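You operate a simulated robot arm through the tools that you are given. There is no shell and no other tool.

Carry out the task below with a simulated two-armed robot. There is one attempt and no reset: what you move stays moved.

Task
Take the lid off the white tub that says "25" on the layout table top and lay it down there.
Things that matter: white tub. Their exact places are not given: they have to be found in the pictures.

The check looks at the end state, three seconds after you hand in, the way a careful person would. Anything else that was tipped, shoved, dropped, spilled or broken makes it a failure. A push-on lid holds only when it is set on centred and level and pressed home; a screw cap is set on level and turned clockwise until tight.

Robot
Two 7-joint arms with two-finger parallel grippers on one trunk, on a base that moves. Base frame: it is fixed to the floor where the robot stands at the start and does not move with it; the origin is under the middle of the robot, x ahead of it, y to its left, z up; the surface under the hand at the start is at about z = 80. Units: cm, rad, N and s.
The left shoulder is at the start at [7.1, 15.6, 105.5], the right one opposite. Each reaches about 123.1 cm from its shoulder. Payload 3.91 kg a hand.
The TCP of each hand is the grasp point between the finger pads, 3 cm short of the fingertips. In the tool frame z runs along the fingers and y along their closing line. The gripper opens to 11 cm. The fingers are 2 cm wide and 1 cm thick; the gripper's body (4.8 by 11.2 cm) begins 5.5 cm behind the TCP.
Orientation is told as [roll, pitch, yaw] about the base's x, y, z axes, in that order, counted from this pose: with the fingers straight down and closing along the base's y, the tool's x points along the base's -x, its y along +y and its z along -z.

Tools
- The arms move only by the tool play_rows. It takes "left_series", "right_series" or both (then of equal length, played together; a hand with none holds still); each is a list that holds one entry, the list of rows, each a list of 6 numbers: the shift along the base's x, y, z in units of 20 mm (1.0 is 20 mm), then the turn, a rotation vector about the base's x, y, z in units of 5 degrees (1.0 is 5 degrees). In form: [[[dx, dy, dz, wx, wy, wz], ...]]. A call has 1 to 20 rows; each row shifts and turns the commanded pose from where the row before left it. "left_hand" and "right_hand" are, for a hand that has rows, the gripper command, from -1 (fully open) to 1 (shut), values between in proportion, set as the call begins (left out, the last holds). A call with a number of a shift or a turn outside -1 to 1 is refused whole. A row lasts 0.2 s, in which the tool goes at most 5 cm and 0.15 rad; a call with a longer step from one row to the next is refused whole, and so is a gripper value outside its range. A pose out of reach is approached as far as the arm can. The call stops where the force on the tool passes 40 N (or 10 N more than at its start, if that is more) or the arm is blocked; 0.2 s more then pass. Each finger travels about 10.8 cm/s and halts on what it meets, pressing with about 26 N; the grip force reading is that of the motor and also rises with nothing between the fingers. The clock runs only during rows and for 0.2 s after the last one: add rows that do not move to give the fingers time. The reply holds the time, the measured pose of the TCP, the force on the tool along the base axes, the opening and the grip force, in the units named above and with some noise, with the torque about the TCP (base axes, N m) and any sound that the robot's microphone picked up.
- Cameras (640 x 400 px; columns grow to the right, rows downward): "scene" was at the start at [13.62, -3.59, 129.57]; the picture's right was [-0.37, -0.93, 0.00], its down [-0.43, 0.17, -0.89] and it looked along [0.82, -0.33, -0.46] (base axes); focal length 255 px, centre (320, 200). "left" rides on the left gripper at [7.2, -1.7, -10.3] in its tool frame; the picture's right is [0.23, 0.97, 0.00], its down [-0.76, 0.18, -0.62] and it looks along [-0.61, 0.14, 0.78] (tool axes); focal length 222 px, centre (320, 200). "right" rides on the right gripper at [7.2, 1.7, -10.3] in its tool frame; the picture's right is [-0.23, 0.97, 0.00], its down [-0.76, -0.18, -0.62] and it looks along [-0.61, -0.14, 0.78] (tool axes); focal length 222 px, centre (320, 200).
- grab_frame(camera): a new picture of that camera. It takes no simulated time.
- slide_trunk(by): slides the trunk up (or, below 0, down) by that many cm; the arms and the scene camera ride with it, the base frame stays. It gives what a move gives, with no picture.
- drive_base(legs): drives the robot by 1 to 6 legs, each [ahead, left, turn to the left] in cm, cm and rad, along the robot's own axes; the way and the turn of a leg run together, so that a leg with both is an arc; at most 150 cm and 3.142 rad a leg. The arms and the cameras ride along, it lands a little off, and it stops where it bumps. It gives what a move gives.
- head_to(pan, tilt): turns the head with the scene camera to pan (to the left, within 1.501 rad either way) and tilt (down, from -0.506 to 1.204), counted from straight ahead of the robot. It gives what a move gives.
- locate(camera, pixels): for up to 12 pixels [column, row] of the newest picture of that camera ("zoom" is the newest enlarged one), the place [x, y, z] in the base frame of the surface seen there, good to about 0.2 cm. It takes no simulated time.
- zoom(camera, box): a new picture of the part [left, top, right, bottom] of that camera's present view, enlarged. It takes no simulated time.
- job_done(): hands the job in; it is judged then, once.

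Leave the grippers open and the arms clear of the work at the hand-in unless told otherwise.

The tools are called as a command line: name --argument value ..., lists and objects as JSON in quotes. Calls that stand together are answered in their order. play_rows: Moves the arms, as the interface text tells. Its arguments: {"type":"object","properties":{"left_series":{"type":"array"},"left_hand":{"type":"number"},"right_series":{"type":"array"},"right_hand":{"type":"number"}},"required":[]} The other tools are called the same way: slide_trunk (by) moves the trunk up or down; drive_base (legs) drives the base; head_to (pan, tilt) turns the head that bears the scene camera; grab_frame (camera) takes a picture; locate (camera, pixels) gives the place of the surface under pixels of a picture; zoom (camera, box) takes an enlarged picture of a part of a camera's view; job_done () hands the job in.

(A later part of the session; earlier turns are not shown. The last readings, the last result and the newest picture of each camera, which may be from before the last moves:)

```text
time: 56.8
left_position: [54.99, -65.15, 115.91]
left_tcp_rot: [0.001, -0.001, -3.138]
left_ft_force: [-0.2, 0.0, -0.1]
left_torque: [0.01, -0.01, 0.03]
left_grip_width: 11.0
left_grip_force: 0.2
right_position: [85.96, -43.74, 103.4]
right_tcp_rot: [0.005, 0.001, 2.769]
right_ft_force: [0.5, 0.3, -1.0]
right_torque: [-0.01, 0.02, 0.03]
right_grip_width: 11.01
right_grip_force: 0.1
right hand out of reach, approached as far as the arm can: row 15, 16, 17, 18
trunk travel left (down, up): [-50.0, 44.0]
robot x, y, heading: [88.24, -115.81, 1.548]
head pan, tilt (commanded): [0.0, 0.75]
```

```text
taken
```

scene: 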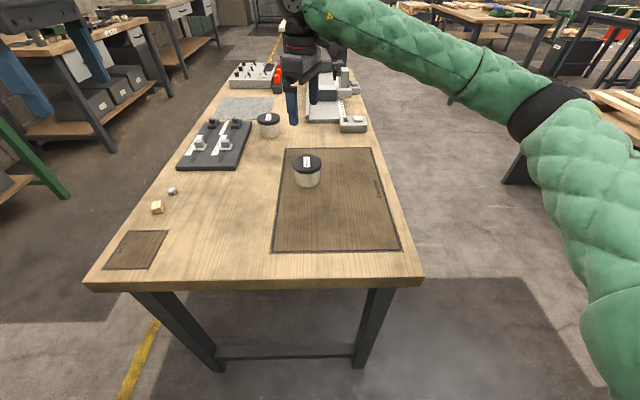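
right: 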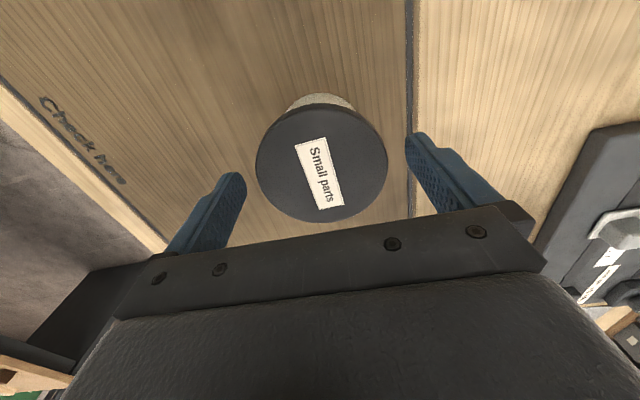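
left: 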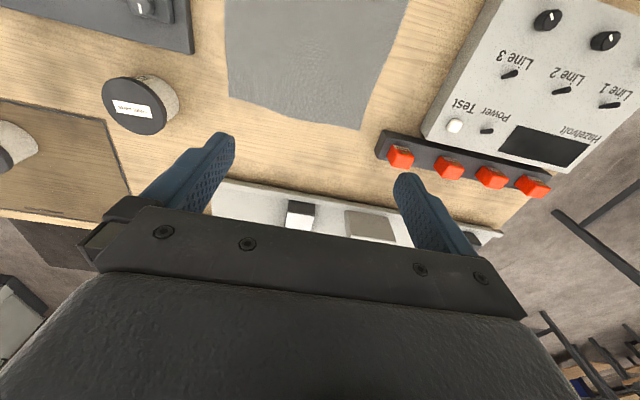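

The right wrist stopped at yaw 2.77 (its limit), which is still fine: it closes about 21° off the y line. The left reached its quarter turn. Next I move the right hand aside to the right, and tilt the left hand by 63° so that its fingers point towards +x, 27° below level, camera on top.

play_rows --left_series '[[[0, 0.7, 0, 0, -1, 0], [0, 0.7, 0, 0, -1, 0], [0, 0.7, 0, 0, -1, 0], [0, 0.7, 0, 0, -1, 0], [0, 0.7, 0, 0, -1, 0], [0, 0.7, 0, 0, -1, 0], [0, 0.7, 0, 0, -1, 0], [0, 0.7, 0, 0, -1, 0], [0, 0.7, 0, 0, -1, 0], [0, 0.7, 0, 0, -1, 0], [0, 0.7, 0, 0, -1, 0], [0, 0.7, 0, 0, -1, 0], [0, 0.7, 0, 0, -0.6, 0]]]' --right_series '[[[0.8, -0.3, 0.2, 0, 0, 0], [0.8, -0.3, 0.2, 0, 0, 0], [0.8, -0.3, 0.2, 0, 0, 0], [0.8, -0.3, 0.2, 0, 0, 0], [0.8, -0.3, 0.2, 0, 0, 0], [0.8, -0.3, 0.2, 0, 0, 0], [0.8, -0.3, 0.2, 0, 0, 0], [0.8, -0.3, 0.2, 0, 0, 0], [0.8, -0.3, 0.2, 0, 0, 0], [0.8, -0.3, 0.2, 0, 0, 0], [0.8, -0.3, 0.2, 0, 0, 0], [0.8, -0.3, 0.2, 0, 0, 0], [0.8, -0.3, 0.2, 0, 0, 0]]]'

grab_frame --camera "scene"

grab_frame --camera "left"

```text
time: 59.6
left_position: [54.86, -47.25, 115.88]
left_tcp_rot: [0.002, 1.1, -3.139]
left_ft_force: [-0.5, 0.0, 0.2]
left_torque: [0.0, 0.01, -0.04]
left_grip_width: 10.99
left_grip_force: 0.1
right_position: [102.36, -52.43, 107.92]
right_tcp_rot: [0.004, 0.0, 2.786]
right_ft_force: [-0.3, 0.1, 0.0]
right_torque: [-0.01, 0.01, 0.02]
right_grip_width: 11.0
right_grip_force: 0.1
right hand out of reach, approached as far as the arm can: row 2, 6, 8, 10, 12, 13
trunk travel left (down, up): [-50.0, 44.0]
robot x, y, heading: [88.14, -115.72, 1.549]
head pan, tilt (commanded): [0.0, 0.75]
```

```text
taken
```

scene: 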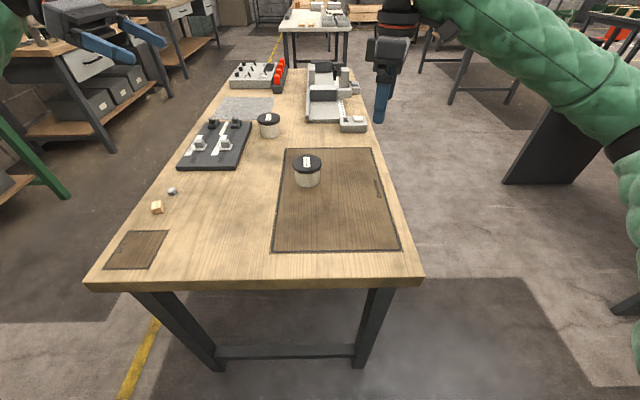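

```text
taken
```

left: 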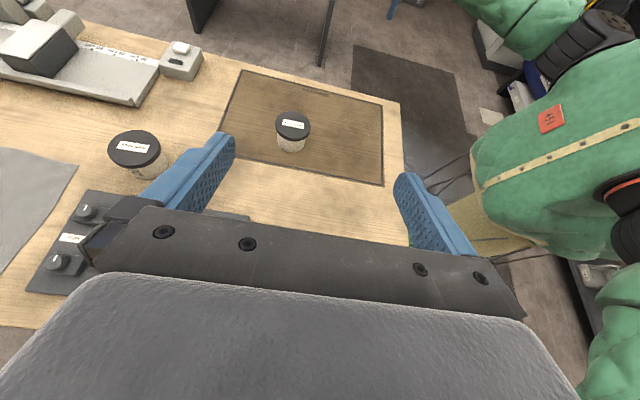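

The left hand now points to +x, tilted 27° below level, at (54.9, -47.3, 115.9). I bring it down towards the pre-grasp point, about (73.8, -43.7, 92), clear of the lid and of the fixture plate.

play_rows --left_series '[[[0.79, 0.148, -1, 0, 0, 0], [0.79, 0.148, -1, 0, 0, 0], [0.79, 0.148, -1, 0, 0, 0], [0.79, 0.148, -1, 0, 0, 0], [0.79, 0.148, -1, 0, 0, 0], [0.79, 0.148, -1, 0, 0, 0], [0.79, 0.148, -1, 0, 0, 0], [0.79, 0.148, -1, 0, 0, 0], [0.79, 0.148, -1, 0, 0, 0], [0.79, 0.148, -1, 0, 0, 0], [0.79, 0.148, -1, 0, 0, 0], [0.79, 0.148, -1, 0, 0, 0], [0, 0, 0, 0, 0, 0]]]'

grab_frame --camera "scene"

grab_frame --camera "left"

```text
time: 62.4
left_position: [73.78, -43.33, 91.76]
left_tcp_rot: [0.004, 1.101, -3.136]
left_ft_force: [0.0, 0.5, 0.4]
left_torque: [0.01, 0.02, 0.0]
left_grip_width: 11.01
left_grip_force: 0.1
right_position: [102.19, -52.42, 107.98]
right_tcp_rot: [0.004, -0.001, 2.786]
right_ft_force: [-1.0, -0.8, 0.0]
right_torque: [0.02, 0.0, 0.01]
right_grip_width: 11.0
right_grip_force: 0.0
trunk travel left (down, up): [-50.0, 44.0]
robot x, y, heading: [88.0, -115.68, 1.549]
head pan, tilt (commanded): [0.0, 0.75]
```

```text
taken
```

scene: 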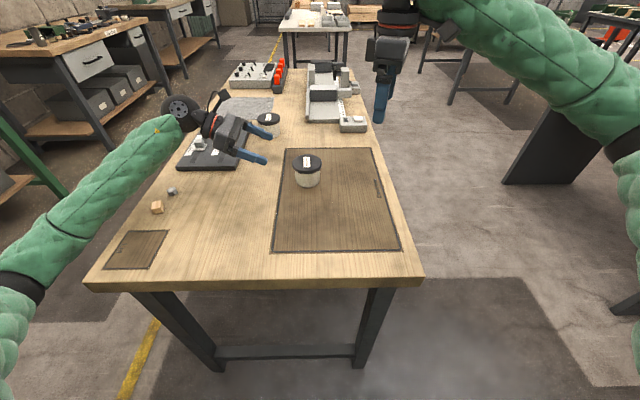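

```text
taken
```

left: 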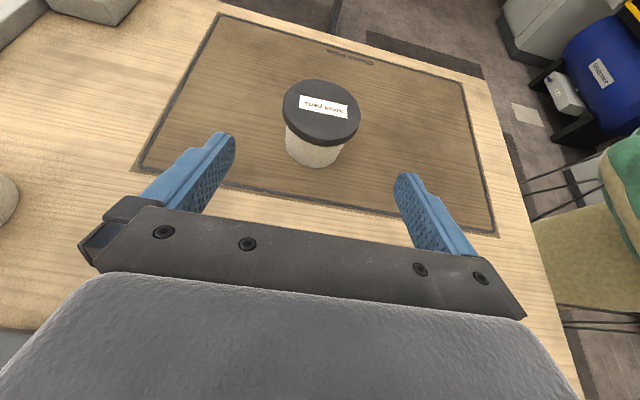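

The tub sits between the left fingers, ahead. I check the clearance of the left hand over the fixture plate and get the body's centre from the left camera.

zoom --camera "scene" --box '[140, 70, 360, 210]'

locate --camera "left" --pixels '[[320, 112], [287, 105], [356, 118], [313, 160], [313, 164], [313, 150], [290, 140], [340, 150], [321, 84], [320, 142]]'

locate --camera "scene" --pixels '[[160, 100], [180, 108], [195, 125], [240, 166], [215, 145], [235, 140], [225, 120], [200, 145], [120, 165], [60, 215], [165, 130], [190, 160]]'

```text
2.86 times, centred on (250, 140) of scene
```

zoom: 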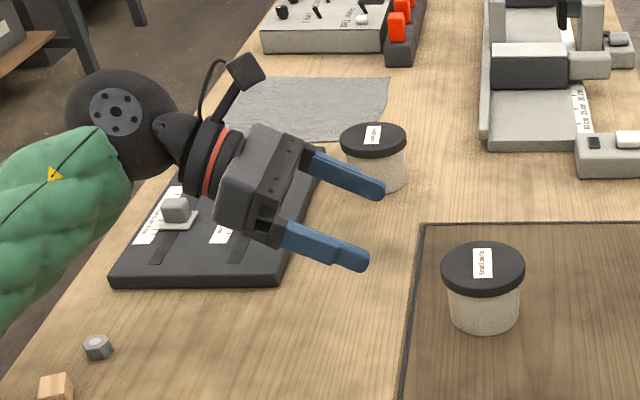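

```text
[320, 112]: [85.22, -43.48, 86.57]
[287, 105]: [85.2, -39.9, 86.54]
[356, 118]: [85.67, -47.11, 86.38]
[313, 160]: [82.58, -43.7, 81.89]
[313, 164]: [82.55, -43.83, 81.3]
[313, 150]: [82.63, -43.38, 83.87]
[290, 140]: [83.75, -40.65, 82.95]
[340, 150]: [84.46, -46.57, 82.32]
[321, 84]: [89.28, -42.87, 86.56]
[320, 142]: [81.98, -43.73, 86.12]
```

```text
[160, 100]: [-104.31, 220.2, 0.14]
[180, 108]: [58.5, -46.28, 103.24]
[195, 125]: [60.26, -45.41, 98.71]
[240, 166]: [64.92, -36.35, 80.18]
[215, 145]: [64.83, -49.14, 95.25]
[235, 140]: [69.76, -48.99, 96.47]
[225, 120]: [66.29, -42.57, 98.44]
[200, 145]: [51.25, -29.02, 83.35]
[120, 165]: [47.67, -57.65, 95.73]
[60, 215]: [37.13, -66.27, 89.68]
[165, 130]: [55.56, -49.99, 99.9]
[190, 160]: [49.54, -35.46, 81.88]
```

The left forearm slopes down behind the wrist (upper surface z≈90 near the table's edge at x≈37-41), so going lower might touch the table. I raise the trunk 22 cm, which lifts the shoulders and elbow, and then come back down with the hand and look again.

slide_trunk --by 22

grab_frame --camera "scene"

```text
time: 64.7
left_position: [73.77, -43.39, 113.79]
left_tcp_rot: [0.004, 1.101, -3.138]
left_ft_force: [-0.4, -0.2, -0.1]
left_torque: [0.03, 0.02, -0.03]
left_grip_width: 11.01
left_grip_force: 0.0
right_position: [102.3, -52.3, 130.05]
right_tcp_rot: [0.003, 0.001, 2.785]
right_ft_force: [0.8, -0.5, -0.4]
right_torque: [0.0, 0.0, -0.02]
right_grip_width: 11.0
right_grip_force: 0.2
trunk travel left (down, up): [-72.0, 22.0]
robot x, y, heading: [87.98, -115.7, 1.554]
head pan, tilt (commanded): [0.0, 0.75]
```

```text
taken
```

scene: 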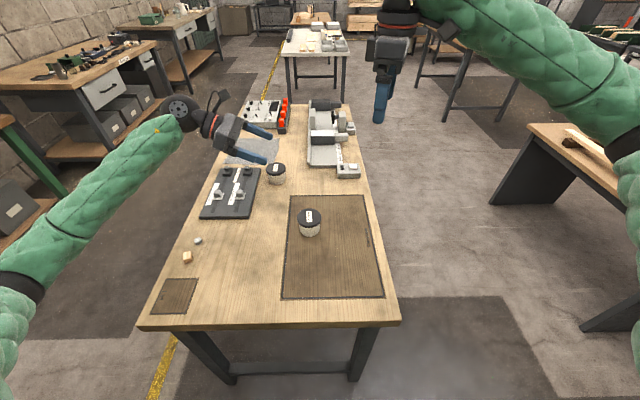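

Everything rose 22 cm. Now I lower the left hand straight down by 20 cm and look at its forearm.

play_rows --left_series '[[[0, 0, -1, 0, 0, 0], [0, 0, -1, 0, 0, 0], [0, 0, -1, 0, 0, 0], [0, 0, -1, 0, 0, 0], [0, 0, -1, 0, 0, 0], [0, 0, -1, 0, 0, 0], [0, 0, -1, 0, 0, 0], [0, 0, -1, 0, 0, 0], [0, 0, -1, 0, 0, 0], [0, 0, -1, 0, 0, 0], [0, 0, 0, 0, 0, 0]]]'

grab_frame --camera "scene"

```text
time: 67.1
left_position: [73.89, -43.52, 93.68]
left_tcp_rot: [0.004, 1.1, -3.14]
left_ft_force: [0.3, -0.5, 0.0]
left_torque: [-0.01, 0.0, -0.02]
left_grip_width: 10.98
left_grip_force: 0.1
right_position: [102.26, -52.49, 129.98]
right_tcp_rot: [0.002, 0.001, 2.785]
right_ft_force: [0.0, 0.9, 0.0]
right_torque: [0.05, 0.04, 0.03]
right_grip_width: 10.98
right_grip_force: 0.0
trunk travel left (down, up): [-72.0, 22.0]
robot x, y, heading: [88.36, -116.36, 1.549]
head pan, tilt (commanded): [0.0, 0.75]
```

```text
taken
```

scene: 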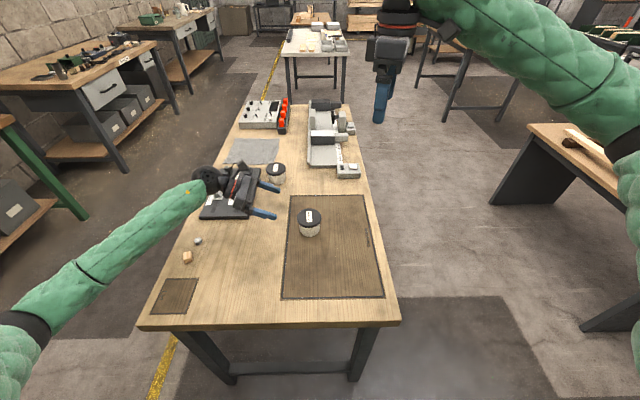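

locate --camera "scene" --pixels '[[185, 203], [160, 222], [140, 240], [120, 250], [100, 262], [80, 280], [60, 300], [30, 330], [205, 178], [155, 200], [175, 235], [150, 255]]'

zoom --camera "scene" --box '[60, 140, 340, 320]'

```text
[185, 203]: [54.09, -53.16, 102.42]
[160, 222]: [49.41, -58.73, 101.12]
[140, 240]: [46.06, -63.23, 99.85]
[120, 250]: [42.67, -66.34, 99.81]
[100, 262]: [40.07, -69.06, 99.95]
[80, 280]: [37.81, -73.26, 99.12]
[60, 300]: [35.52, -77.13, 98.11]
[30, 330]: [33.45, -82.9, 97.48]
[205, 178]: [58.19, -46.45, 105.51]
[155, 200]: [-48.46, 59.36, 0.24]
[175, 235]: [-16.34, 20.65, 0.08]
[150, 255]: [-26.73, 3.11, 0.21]
```

```text
2.22 times, centred on (200, 230) of scene
```

zoom: 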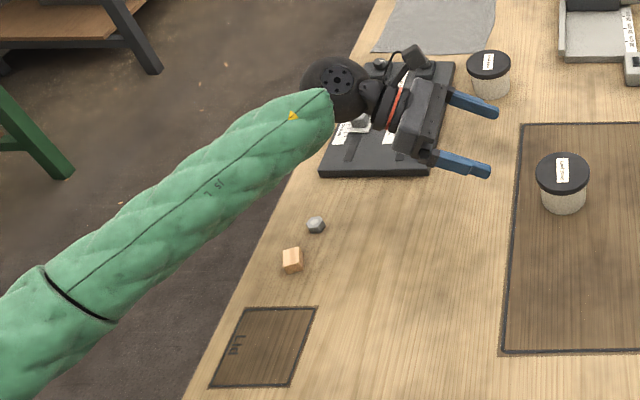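

The forearm is now about 20 cm above the table at the edge, fine. I check the heights of the wrist wheel and of the knobs on the fixture plate below it.

locate --camera "zoom" --pixels '[[335, 80], [335, 118], [320, 100], [360, 118], [355, 130], [380, 62], [345, 170], [425, 170], [395, 115], [400, 150], [365, 100], [410, 75]]'

grab_frame --camera "left"

```text
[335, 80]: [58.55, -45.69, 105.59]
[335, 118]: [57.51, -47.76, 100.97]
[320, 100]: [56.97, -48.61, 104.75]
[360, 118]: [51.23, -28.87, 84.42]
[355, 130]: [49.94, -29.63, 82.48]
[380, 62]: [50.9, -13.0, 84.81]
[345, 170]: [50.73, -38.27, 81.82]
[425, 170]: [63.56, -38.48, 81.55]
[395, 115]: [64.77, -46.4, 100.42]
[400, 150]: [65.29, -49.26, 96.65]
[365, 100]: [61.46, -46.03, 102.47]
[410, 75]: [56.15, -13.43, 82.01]
```

```text
taken
```

left: 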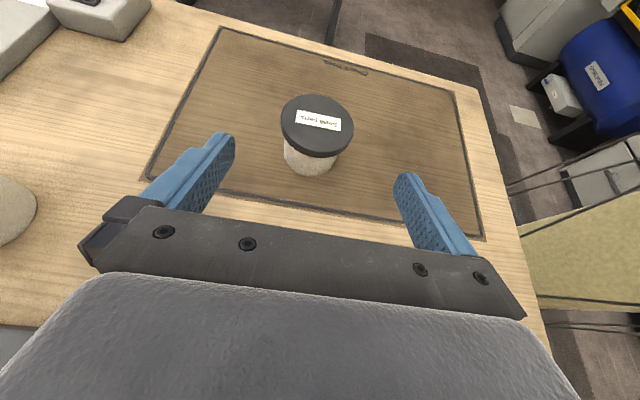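

Knobs are ≤85 high and at y≥-30; the wrist stays clear. I lower the left hand to the pre-grasp at about (74.8, -43.6, 88) and then advance 5 cm along the finger direction, then look.

play_rows --left_series '[[[0.15, -0.02, -0.94, 0, 0, 0], [0.15, -0.02, -0.94, 0, 0, 0], [0.15, 0, -0.94, 0, 0, 0], [0.4455, 0, -0.227, 0, 0, 0], [0.4455, 0, -0.227, 0, 0, 0], [0.4455, 0, -0.227, 0, 0, 0], [0.4455, 0, -0.227, 0, 0, 0], [0.4455, 0, -0.227, 0, 0, 0], [0, 0, 0, 0, 0, 0]]]'

grab_frame --camera "left"

zoom --camera "scene" --box '[180, 150, 360, 270]'

```text
time: 69.1
left_position: [79.21, -43.42, 86.09]
left_tcp_rot: [0.004, 1.098, -3.139]
left_ft_force: [0.2, -0.7, 0.2]
left_torque: [0.01, -0.02, -0.01]
left_grip_width: 11.02
left_grip_force: 0.1
right_position: [102.23, -52.64, 130.09]
right_tcp_rot: [0.003, 0.003, 2.786]
right_ft_force: [0.3, -0.4, -0.4]
right_torque: [0.0, -0.01, 0.0]
right_grip_width: 11.0
right_grip_force: 0.2
trunk travel left (down, up): [-72.0, 22.0]
robot x, y, heading: [88.07, -115.98, 1.55]
head pan, tilt (commanded): [0.0, 0.75]
```

```text
taken
```

left: 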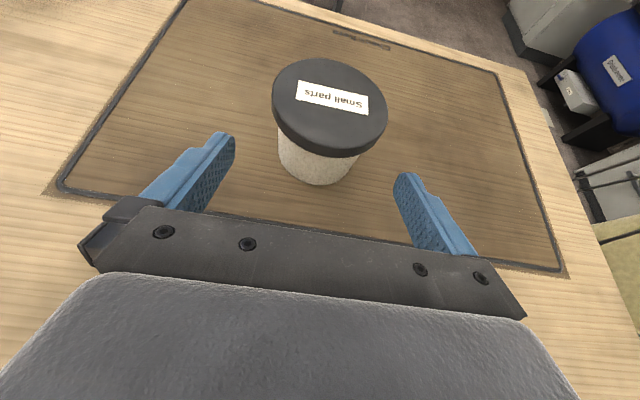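

```text
3.33 times, centred on (270, 210) of scene
```

zoom: 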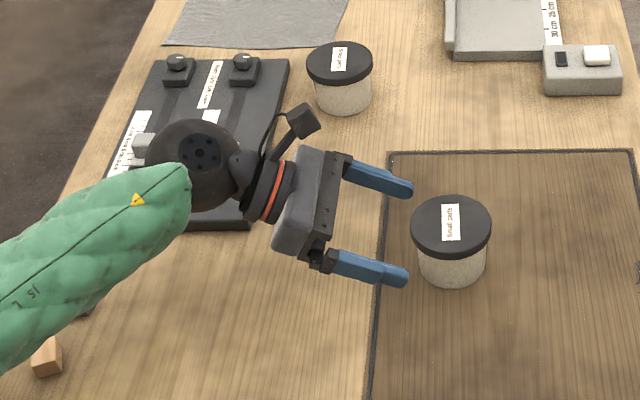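

Well centred between the fingers. I advance the last ~6 cm so the fingers straddle the body, TCP to (84.6, -43.6, 83.05).

play_rows --left_series '[[[0.449, -0.015, -0.253, 0, 0, 0], [0.449, -0.015, -0.253, 0, 0, 0], [0.449, -0.015, -0.253, 0, 0, 0], [0.449, -0.015, -0.253, 0, 0, 0], [0.449, -0.015, -0.253, 0, 0, 0], [0.449, -0.015, -0.253, 0, 0, 0], [0, 0, 0, 0, 0, 0]]]'

grab_frame --camera "left"

zoom --camera "scene" --box '[250, 180, 350, 260]'

```text
time: 70.7
left_position: [84.52, -43.79, 82.94]
left_tcp_rot: [0.004, 1.099, -3.139]
left_ft_force: [0.3, -0.8, 0.1]
left_torque: [0.02, -0.01, 0.06]
left_grip_width: 11.02
left_grip_force: 0.0
right_position: [102.23, -52.44, 130.0]
right_tcp_rot: [0.004, 0.002, 2.786]
right_ft_force: [0.4, -0.3, 0.5]
right_torque: [0.01, -0.01, 0.02]
right_grip_width: 11.01
right_grip_force: 0.0
trunk travel left (down, up): [-72.0, 22.0]
robot x, y, heading: [88.31, -116.01, 1.549]
head pan, tilt (commanded): [0.0, 0.75]
```

```text
taken
```

left: 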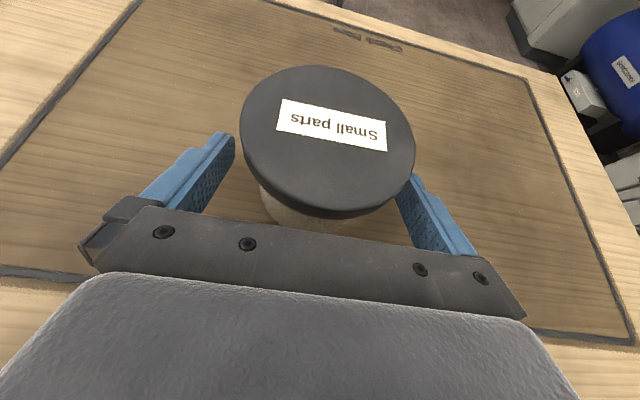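

```text
5.00 times, centred on (300, 220) of scene
```

zoom: 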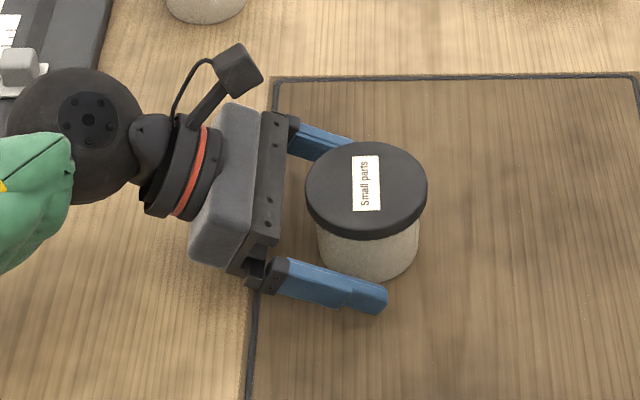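

The fingers straddle the body below the lid. I close the left hand with waiting rows; a width near 6.9 will mean it holds the body, 8.5 would mean the lid's rim.

play_rows --left_series '[[[0, 0, 0, 0, 0, 0], [0, 0, 0, 0, 0, 0], [0, 0, 0, 0, 0, 0], [0, 0, 0, 0, 0, 0], [0, 0, 0, 0, 0, 0]]]' --left_hand 1

zoom --camera "scene" --box '[250, 180, 350, 260]'

grab_frame --camera "left"

```text
time: 71.9
left_position: [84.57, -43.72, 82.91]
left_tcp_rot: [0.004, 1.1, -3.139]
left_ft_force: [0.6, 0.0, 0.8]
left_torque: [-0.05, -0.04, 0.04]
left_grip_width: 7.13
left_grip_force: 25.7
right_position: [102.26, -52.5, 129.98]
right_tcp_rot: [0.003, -0.001, 2.784]
right_ft_force: [0.0, 0.4, -0.1]
right_torque: [-0.02, 0.0, 0.02]
right_grip_width: 11.02
right_grip_force: 0.1
trunk travel left (down, up): [-72.0, 22.0]
robot x, y, heading: [87.99, -115.64, 1.553]
head pan, tilt (commanded): [0.0, 0.75]
```

```text
5.00 times, centred on (300, 220) of scene
```

zoom: 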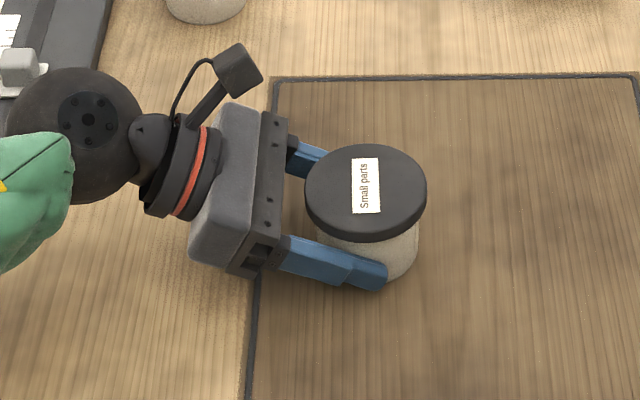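

```text
taken
```

left: 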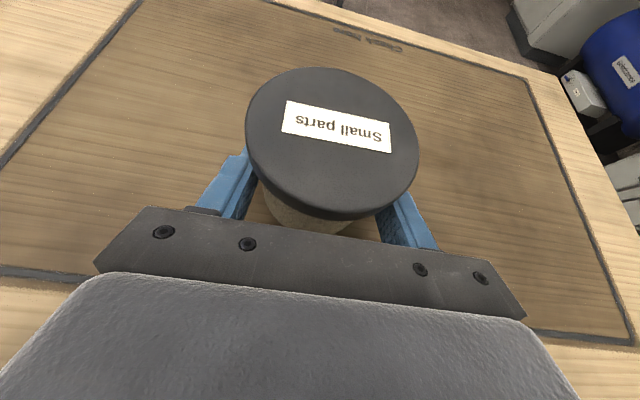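

The left hand holds the body (7.13 wide) and the tub is still upright. Now I bring the right hand over the lid, first to z≈100.

play_rows --right_series '[[[-0.505, 0.278, -0.94, 0, 0, 0], [-0.505, 0.278, -0.94, 0, 0, 0], [-0.505, 0.278, -0.94, 0, 0, 0], [-0.505, 0.278, -0.94, 0, 0, 0], [-0.505, 0.278, -0.94, 0, 0, 0], [-0.505, 0.278, -0.94, 0, 0, 0], [-0.505, 0.278, -0.94, 0, 0, 0], [-0.505, 0.278, -0.94, 0, 0, 0], [-0.505, 0.278, -0.94, 0, 0, 0], [-0.505, 0.278, -0.94, 0, 0, 0], [-0.505, 0.278, -0.94, 0, 0, 0], [-0.505, 0.278, -0.94, 0, 0, 0], [-0.505, 0.278, -0.94, 0, 0, 0], [-0.505, 0.278, -0.94, 0, 0, 0], [-0.505, 0.278, -0.94, 0, 0, 0], [-0.505, 0.278, -0.94, 0, 0, 0], [0, 0, 0, 0, 0, 0]]]' --right_hand -1

zoom --camera "scene" --box '[230, 130, 390, 250]'

grab_frame --camera "right"

```text
time: 75.5
left_position: [84.53, -43.69, 82.92]
left_tcp_rot: [0.005, 1.1, -3.139]
left_ft_force: [-0.6, -1.0, 0.9]
left_torque: [-0.03, 0.02, -0.04]
left_grip_width: 7.09
left_grip_force: 25.9
right_position: [96.0, -49.31, 118.93]
right_tcp_rot: [0.004, 0.004, 2.779]
right_ft_force: [0.0, -0.4, 0.7]
right_torque: [0.01, -0.04, -0.06]
right_grip_width: 11.02
right_grip_force: 0.1
right hand out of reach, approached as far as the arm can: row 7, 8, 9, 10, 11, 12, 13, 14, 15, 16
trunk travel left (down, up): [-72.0, 22.0]
robot x, y, heading: [88.42, -115.86, 1.554]
head pan, tilt (commanded): [0.0, 0.75]
```

```text
3.33 times, centred on (310, 190) of scene
```

zoom: 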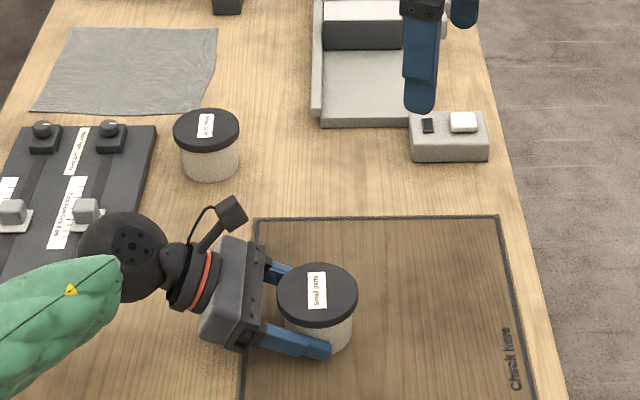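

```text
taken
```

right: 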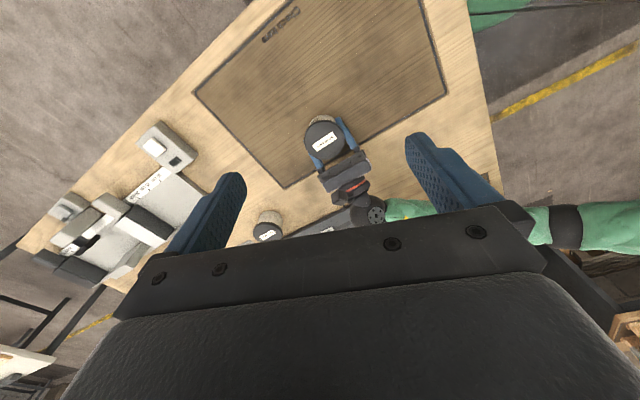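

The right arm cannot get lower with that twist (joint limit near yaw 2.78). Instead I'll mirror the left: turn the right hand to yaw 0 and lean it 30° so it comes from the right side, closing along y. First I move it away to the right and unwind the turn; the left keeps holding.

play_rows --right_series '[[[0.4, -0.2, 0.15, 0, 0, -1], [0.4, -0.2, 0.15, 0, 0, -1], [0.4, -0.2, 0.15, 0, 0, -1], [0.4, -0.2, 0.15, 0, 0, -1], [0.4, -0.2, 0.15, 0, 0, -1], [0.4, -0.2, 0.15, 0, 0, -1], [0.4, -0.2, 0.15, 0, 0, -1], [0.4, -0.2, 0.15, 0, 0, -1], [0.4, -0.2, 0.15, 0, 0, -1], [0.4, -0.2, 0.15, 0, 0, -1], [0.4, 0, 0, 0, 0, -1], [0.4, 0, 0, 0, 0, -1], [0.4, 0, 0, 0, 0, -1], [0.4, 0, 0, 0, 0, -1], [0.4, 0, 0, 0, 0, -1], [0.4, 0, 0, 0, 0, -1], [0.4, 0, 0, 0, 0, -1], [0.4, 0, 0, 0, 0, -1], [0.4, 0, 0, 0, 0, -1], [0.4, 0, 0, 0, 0, -1]]]'

play_rows --right_series '[[[0, 0, 0, 0, 0, -1], [0, 0, 0, 0, 0, -1], [0, 0, 0, 0, 0, -1], [0, 0, 0, 0, 0, -1], [0, 0, 0, 0, 0, -1], [0, 0, 0, 0, 0, -1], [0, 0, 0, 0, 0, -1], [0, 0, 0, 0, 0, -1], [0, 0, 0, 0, 0, -1], [0, 0, 0, 0, 0, -1], [0, 0, 0, 0, 0, -1], [0, 0, 0, 0, 0, -0.85], [0, 0, 0, 0, 1, 0], [0, 0, 0, 0, 1, 0], [0, 0, 0, 0, 1, 0], [0, 0, 0, 0, 1, 0], [0, 0, 0, 0, 1, 0], [0, 0, 0, 0, 1, 0], [0, 0, 0, 0, 0, 0]]]'

grab_frame --camera "scene"

grab_frame --camera "right"

```text
time: 79.7
left_position: [84.69, -43.78, 82.9]
left_tcp_rot: [0.003, 1.099, -3.138]
left_ft_force: [0.2, -0.4, -0.9]
left_torque: [-0.01, -0.04, 0.01]
left_grip_width: 7.15
left_grip_force: 26.3
right_position: [112.16, -53.28, 121.9]
right_tcp_rot: [0.003, 0.001, 1.037]
right_ft_force: [-0.5, -0.1, 0.1]
right_torque: [-0.05, 0.01, 0.02]
right_grip_width: 10.99
right_grip_force: 0.1
trunk travel left (down, up): [-72.0, 22.0]
robot x, y, heading: [88.48, -116.09, 1.553]
head pan, tilt (commanded): [0.0, 0.75]
```

```text
time: 83.7
left_position: [84.62, -43.87, 82.83]
left_tcp_rot: [0.003, 1.099, -3.14]
left_ft_force: [-0.6, -0.5, -0.1]
left_torque: [0.0, 0.01, 0.03]
left_grip_width: 7.12
left_grip_force: 26.5
right_position: [112.07, -53.32, 121.94]
right_tcp_rot: [0.004, 0.525, 0.006]
right_ft_force: [-0.1, -0.1, 0.4]
right_torque: [0.01, 0.01, 0.0]
right_grip_width: 11.0
right_grip_force: 0.1
trunk travel left (down, up): [-72.0, 22.0]
robot x, y, heading: [87.85, -116.11, 1.55]
head pan, tilt (commanded): [0.0, 0.75]
```

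```text
taken
```

scene: 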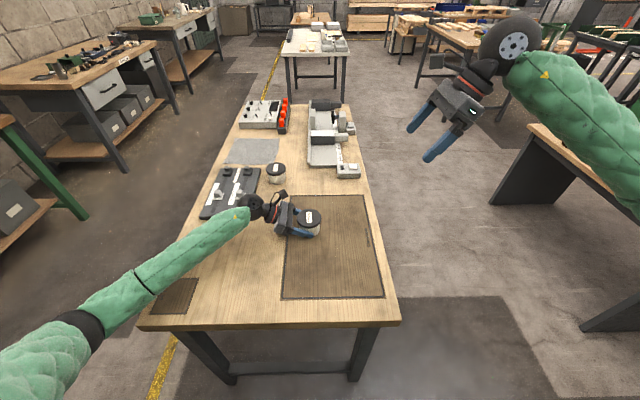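

```text
taken
```

right: 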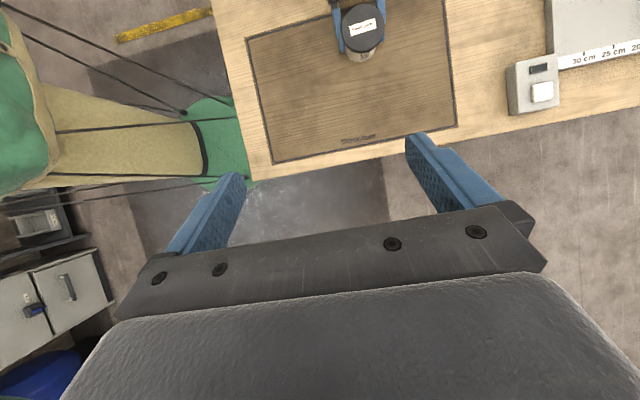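

The right hand is now leaned 30° at yaw 0, pointing towards the tub from the right. I re-measure the lid's centre with both cameras.

zoom --camera "scene" --box '[280, 195, 344, 245]'

locate --camera "right" --pixels '[[362, 27], [342, 32], [384, 26], [362, 8], [362, 45]]'

```text
8.00 times, centred on (312, 220) of scene
```

zoom: 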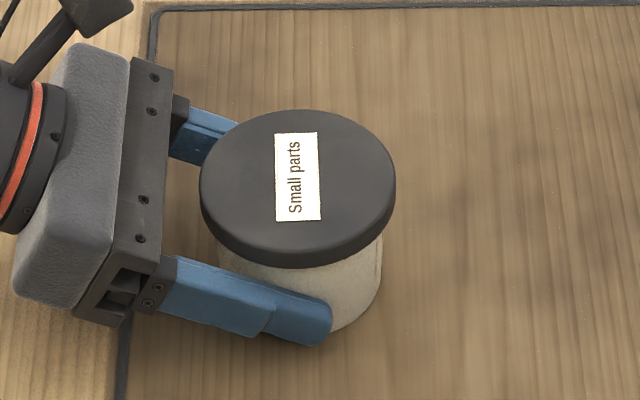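

```text
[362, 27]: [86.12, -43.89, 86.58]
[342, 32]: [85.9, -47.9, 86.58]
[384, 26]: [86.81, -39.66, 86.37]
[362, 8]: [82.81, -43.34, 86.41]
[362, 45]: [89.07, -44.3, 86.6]
```

locate --camera "zoom" --pixels '[[297, 112], [297, 235], [203, 175], [393, 185], [297, 175], [297, 258], [297, 245], [300, 300], [270, 310], [320, 320], [340, 295], [360, 310]]'

```text
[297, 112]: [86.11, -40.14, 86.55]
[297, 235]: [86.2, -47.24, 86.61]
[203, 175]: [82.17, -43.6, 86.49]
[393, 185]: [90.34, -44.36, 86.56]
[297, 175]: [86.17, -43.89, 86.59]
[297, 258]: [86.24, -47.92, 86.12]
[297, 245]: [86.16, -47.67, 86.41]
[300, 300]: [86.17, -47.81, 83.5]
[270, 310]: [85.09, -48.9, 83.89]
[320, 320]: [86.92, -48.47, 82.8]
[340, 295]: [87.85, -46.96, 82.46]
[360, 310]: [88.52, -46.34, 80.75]
```

The lid's centre is now (86.2, -43.8), top 86.55, level. I bring the right hand to (92.2, -43.8, 97), just up along its lean from the grasp.

play_rows --right_series '[[[-0.711, 0.339, -0.889, 0, 0, 0], [-0.711, 0.339, -0.889, 0, 0, 0], [-0.711, 0.339, -0.889, 0, 0, 0], [-0.711, 0.339, -0.889, 0, 0, 0], [-0.711, 0.339, -0.889, 0, 0, 0], [-0.711, 0.339, -0.889, 0, 0, 0], [-0.711, 0.339, -0.889, 0, 0, 0], [-0.711, 0.339, -0.889, 0, 0, 0], [-0.711, 0.339, -0.889, 0, 0, 0], [-0.711, 0.339, -0.889, 0, 0, 0], [-0.711, 0.339, -0.889, 0, 0, 0], [-0.711, 0.339, -0.889, 0, 0, 0], [-0.711, 0.339, -0.889, 0, 0, 0], [-0.711, 0.339, -0.889, 0, 0, 0], [0, 0, 0, 0, 0, 0]]]'

zoom --camera "scene" --box '[230, 130, 390, 250]'

grab_frame --camera "right"

```text
time: 86.9
left_position: [84.62, -43.66, 82.98]
left_tcp_rot: [0.004, 1.099, -3.135]
left_ft_force: [-0.3, -0.8, 0.2]
left_torque: [0.01, 0.01, 0.01]
left_grip_width: 7.12
left_grip_force: 26.1
right_position: [92.29, -43.86, 97.05]
right_tcp_rot: [0.006, 0.525, 0.006]
right_ft_force: [0.1, 0.3, 0.8]
right_torque: [0.0, -0.02, -0.01]
right_grip_width: 11.05
right_grip_force: 0.1
trunk travel left (down, up): [-72.0, 22.0]
robot x, y, heading: [87.94, -115.61, 1.547]
head pan, tilt (commanded): [0.0, 0.75]
```

```text
3.33 times, centred on (310, 190) of scene
```

zoom: 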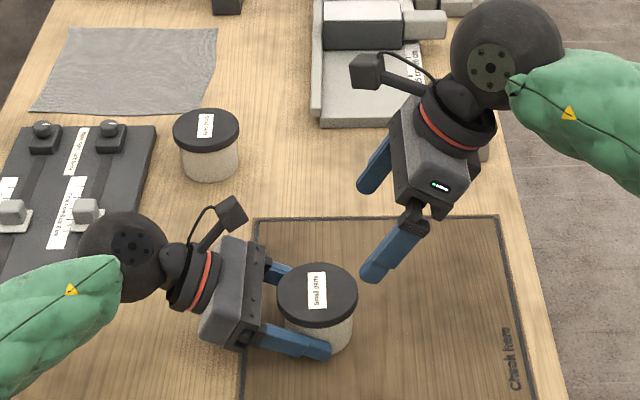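

```text
taken
```

right: 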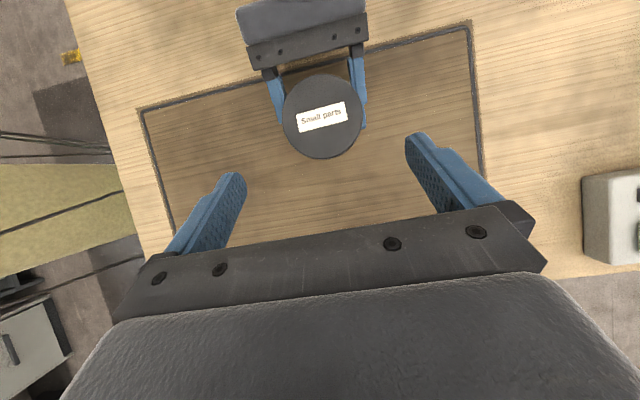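

Both hands are well separated and the lid is centred between the right fingers. I advance along the lean to (87.2, -43.8, 88.3).

play_rows --right_series '[[[-0.283, 0, -0.481, 0, 0, 0], [-0.283, 0, -0.481, 0, 0, 0], [-0.283, 0, -0.481, 0, 0, 0], [-0.283, 0, -0.481, 0, 0, 0], [-0.283, 0, -0.481, 0, 0, 0], [-0.283, 0, -0.481, 0, 0, 0], [-0.283, 0, -0.481, 0, 0, 0], [-0.283, 0, -0.481, 0, 0, 0], [-0.283, 0, -0.481, 0, 0, 0], [0, 0, 0, 0, 0, 0]]]'

zoom --camera "scene" --box '[260, 170, 372, 250]'

grab_frame --camera "right"

grab_frame --camera "left"

```text
time: 89.1
left_position: [84.66, -43.7, 82.79]
left_tcp_rot: [0.005, 1.1, -3.138]
left_ft_force: [-0.3, 0.0, 1.4]
left_torque: [-0.03, 0.0, 0.02]
left_grip_width: 7.1
left_grip_force: 25.3
right_position: [87.21, -43.94, 88.33]
right_tcp_rot: [0.005, 0.527, 0.005]
right_ft_force: [0.9, 0.9, -0.5]
right_torque: [-0.02, -0.02, -0.03]
right_grip_width: 11.01
right_grip_force: 0.2
trunk travel left (down, up): [-72.0, 22.0]
robot x, y, heading: [88.53, -116.06, 1.551]
head pan, tilt (commanded): [0.0, 0.75]
```

```text
5.00 times, centred on (316, 210) of scene
```

zoom: 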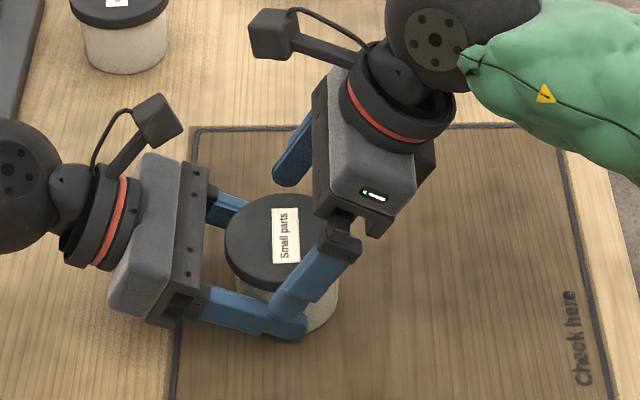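

```text
taken
```

right: 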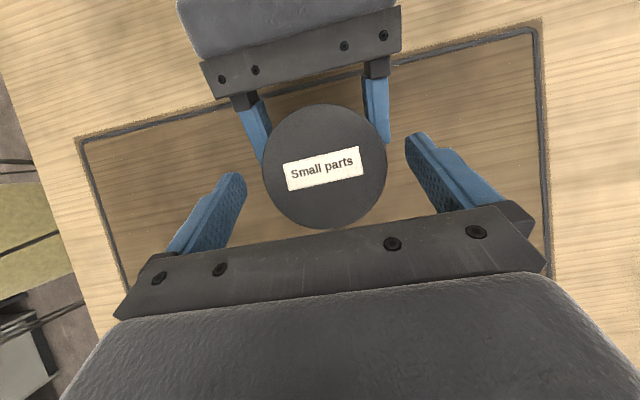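

```text
taken
```

left: 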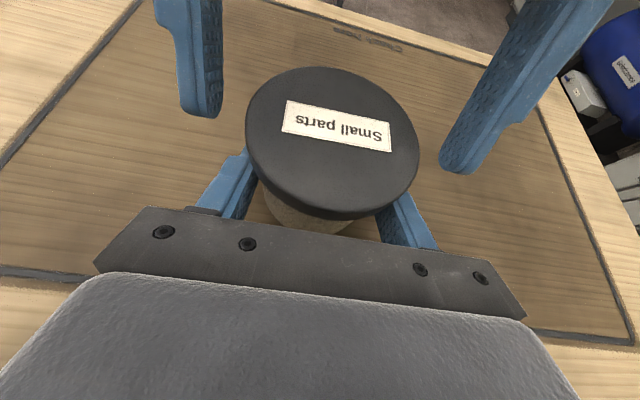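

The right fingers stand on both sides of the lid, above the left fingers. I close the right hand onto the rim.

play_rows --right_series '[[[0, 0, 0, 0, 0, 0], [0, 0, 0, 0, 0, 0], [0, 0, 0, 0, 0, 0], [0, 0, 0, 0, 0, 0], [0, 0, 0, 0, 0, 0]]]' --right_hand 1

grab_frame --camera "left"

zoom --camera "scene" --box '[260, 170, 372, 250]'

```text
time: 90.3
left_position: [84.53, -43.82, 82.92]
left_tcp_rot: [0.003, 1.1, -3.139]
left_ft_force: [-0.2, 0.0, -0.1]
left_torque: [0.0, 0.02, -0.02]
left_grip_width: 7.12
left_grip_force: 26.5
right_position: [87.24, -43.85, 88.26]
right_tcp_rot: [0.005, 0.526, 0.007]
right_ft_force: [0.4, -0.5, 0.3]
right_torque: [0.01, 0.02, 0.0]
right_grip_width: 8.51
right_grip_force: 25.9
trunk travel left (down, up): [-72.0, 22.0]
robot x, y, heading: [88.23, -115.75, 1.545]
head pan, tilt (commanded): [0.0, 0.75]
heard: snap
```

```text
taken
```

left: 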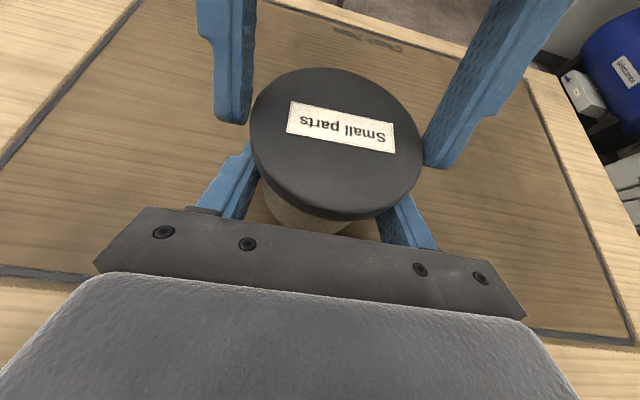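

```text
5.00 times, centred on (316, 210) of scene
```

zoom: 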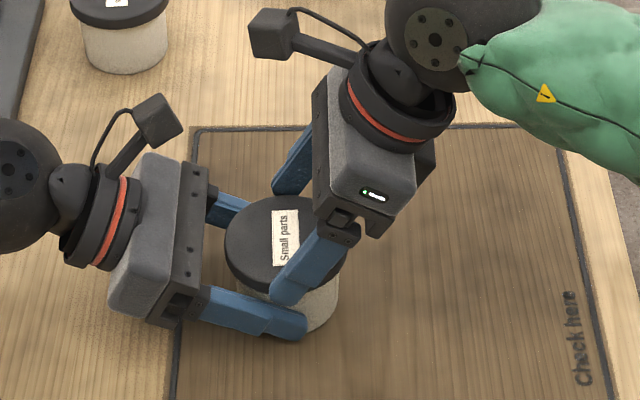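

The right hand holds the lid at width 8.51 and the microphone heard a "snap", perhaps the lid coming unseated. I raise the right hand slowly by 6 mm, with the left holding still, and read the forces.

play_rows --right_series '[[[0, 0, 0.1, 0, 0, 0], [0, 0, 0.1, 0, 0, 0], [0, 0, 0.1, 0, 0, 0], [0, 0, 0, 0, 0, 0]]]'

grab_frame --camera "left"

zoom --camera "scene" --box '[260, 170, 372, 250]'

```text
time: 91.3
left_position: [84.62, -43.77, 82.98]
left_tcp_rot: [0.003, 1.099, -3.138]
left_ft_force: [0.3, 0.3, 0.3]
left_torque: [-0.03, 0.0, 0.01]
left_grip_width: 7.13
left_grip_force: 26.2
right_position: [87.19, -43.97, 88.91]
right_tcp_rot: [0.006, 0.525, 0.005]
right_ft_force: [-0.1, -0.7, -0.3]
right_torque: [0.03, 0.01, 0.02]
right_grip_width: 8.47
right_grip_force: 25.6
trunk travel left (down, up): [-72.0, 22.0]
robot x, y, heading: [88.28, -116.06, 1.549]
head pan, tilt (commanded): [0.0, 0.75]
```

```text
taken
```

left: 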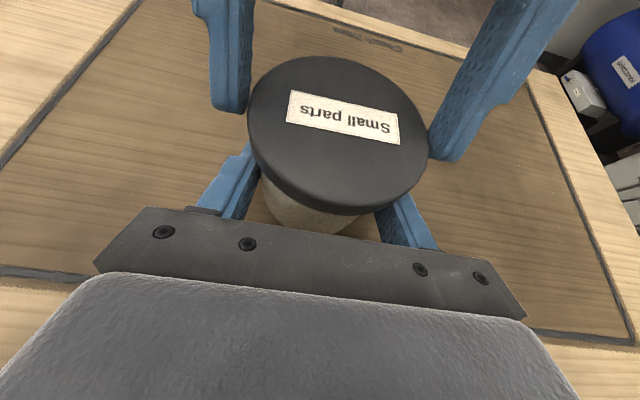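

```text
5.00 times, centred on (316, 210) of scene
```

zoom: 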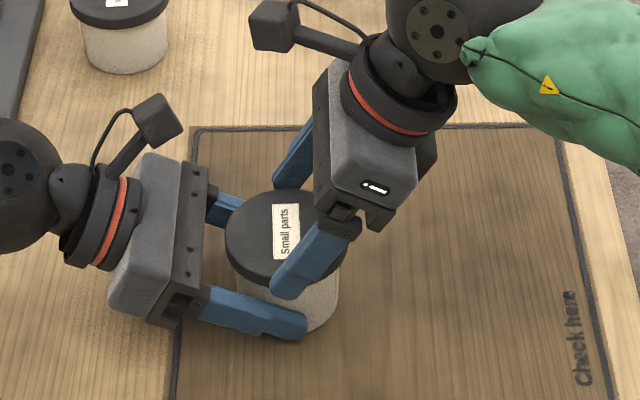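

The lid rises freely and the body stays in the left hand; no load on either. I continue straight up by about 10 cm.

play_rows --right_series '[[[0, 0, 0.2, 0, 0, 0], [0, 0, 0.2, 0, 0, 0], [0, 0, 0.3, 0, 0, 0], [0, 0, 0.3, 0, 0, 0], [0, 0, 0.5, 0, 0, 0], [0, 0, 0.5, 0, 0, 0], [0, 0, 0.6, 0, 0, 0], [0, 0, 0.6, 0, 0, 0], [0, 0, 0.6, 0, 0, 0], [0, 0, 0.6, 0, 0, 0], [0, 0, 0.4, 0, 0, 0], [0, 0, 0.2, 0, 0, 0], [0, 0, 0, 0, 0, 0]]]'

zoom --camera "scene" --box '[230, 130, 390, 250]'

grab_frame --camera "left"

grab_frame --camera "right"

```text
time: 94.1
left_position: [84.59, -43.69, 83.0]
left_tcp_rot: [0.004, 1.097, -3.139]
left_ft_force: [0.1, -0.4, -0.2]
left_torque: [0.04, 0.04, -0.01]
left_grip_width: 7.1
left_grip_force: 26.3
right_position: [87.14, -43.8, 98.74]
right_tcp_rot: [0.006, 0.525, 0.006]
right_ft_force: [-0.1, 1.0, -0.5]
right_torque: [0.0, 0.02, 0.01]
right_grip_width: 8.48
right_grip_force: 25.8
trunk travel left (down, up): [-72.0, 22.0]
robot x, y, heading: [88.15, -115.88, 1.55]
head pan, tilt (commanded): [0.0, 0.75]
```

```text
3.33 times, centred on (310, 190) of scene
```

zoom: 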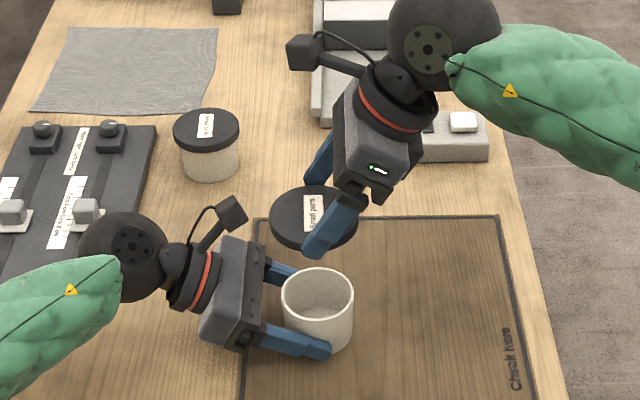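

```text
taken
```

left: 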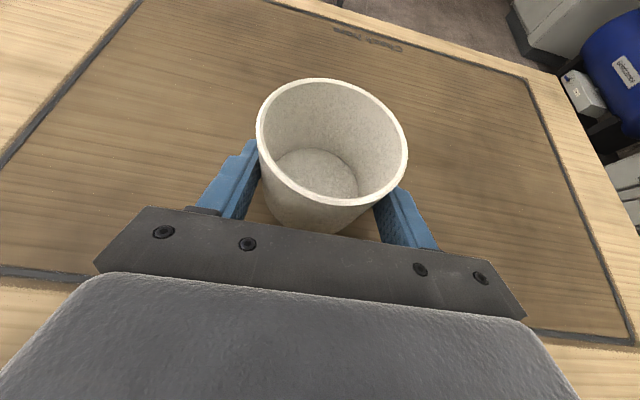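

```text
taken
```

right: 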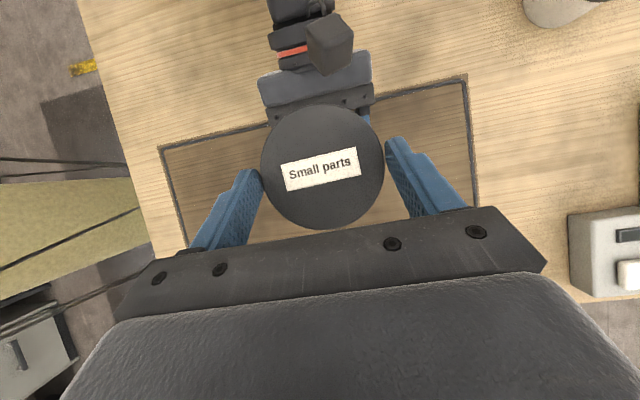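

The lid is off and the tub is empty and upright in the left hand. Before laying the lid down I look at the small dark marked patch at the near-left corner (175, 296) and at the free table area.

zoom --camera "scene" --box '[140, 230, 260, 320]'

grab_frame --camera "scene"

```text
4.44 times, centred on (200, 275) of scene
```

zoom: 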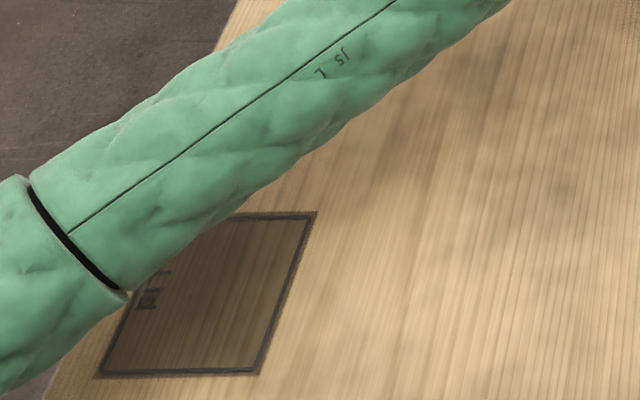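

```text
taken
```

scene: 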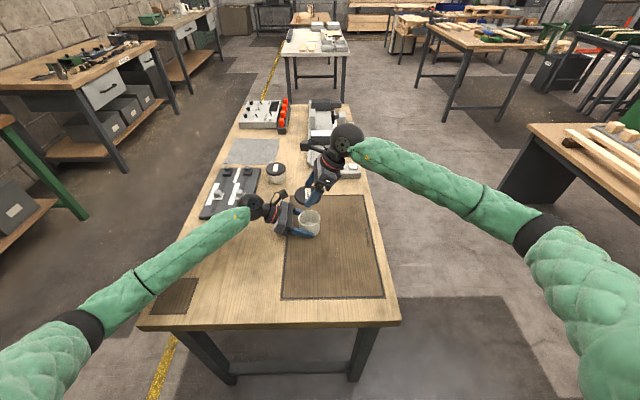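

The lid can go on the bare wood between the mat and the small parts, around (70, -60). First I open the left hand to release the tub, then back out along its finger direction.

play_rows --left_series '[[[0, 0, 0, 0, 0, 0], [0, 0, 0, 0, 0, 0], [0, 0, 0, 0, 0, 0], [0, 0, 0, 0, 0, 0]]]' --left_hand -1

grab_frame --camera "left"

```text
time: 95.1
left_position: [84.63, -43.85, 82.99]
left_tcp_rot: [0.003, 1.1, -3.139]
left_ft_force: [-0.1, -0.6, 0.0]
left_torque: [0.01, -0.01, 0.0]
left_grip_width: 11.01
left_grip_force: 0.0
right_position: [87.11, -43.8, 98.94]
right_tcp_rot: [0.006, 0.525, 0.006]
right_ft_force: [0.6, 0.1, 1.1]
right_torque: [0.03, 0.02, -0.02]
right_grip_width: 8.48
right_grip_force: 25.9
trunk travel left (down, up): [-72.0, 22.0]
robot x, y, heading: [88.27, -115.83, 1.556]
head pan, tilt (commanded): [0.0, 0.75]
```

```text
taken
```

left: 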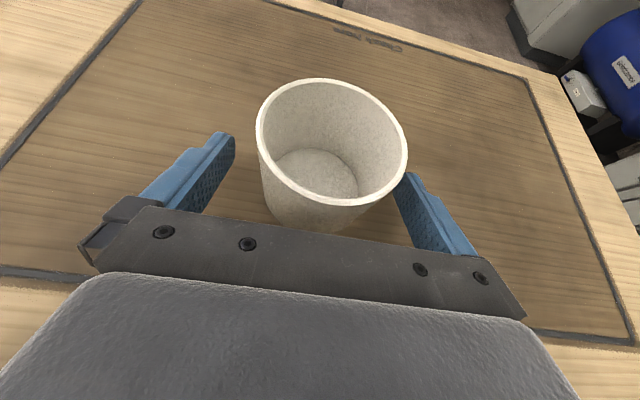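

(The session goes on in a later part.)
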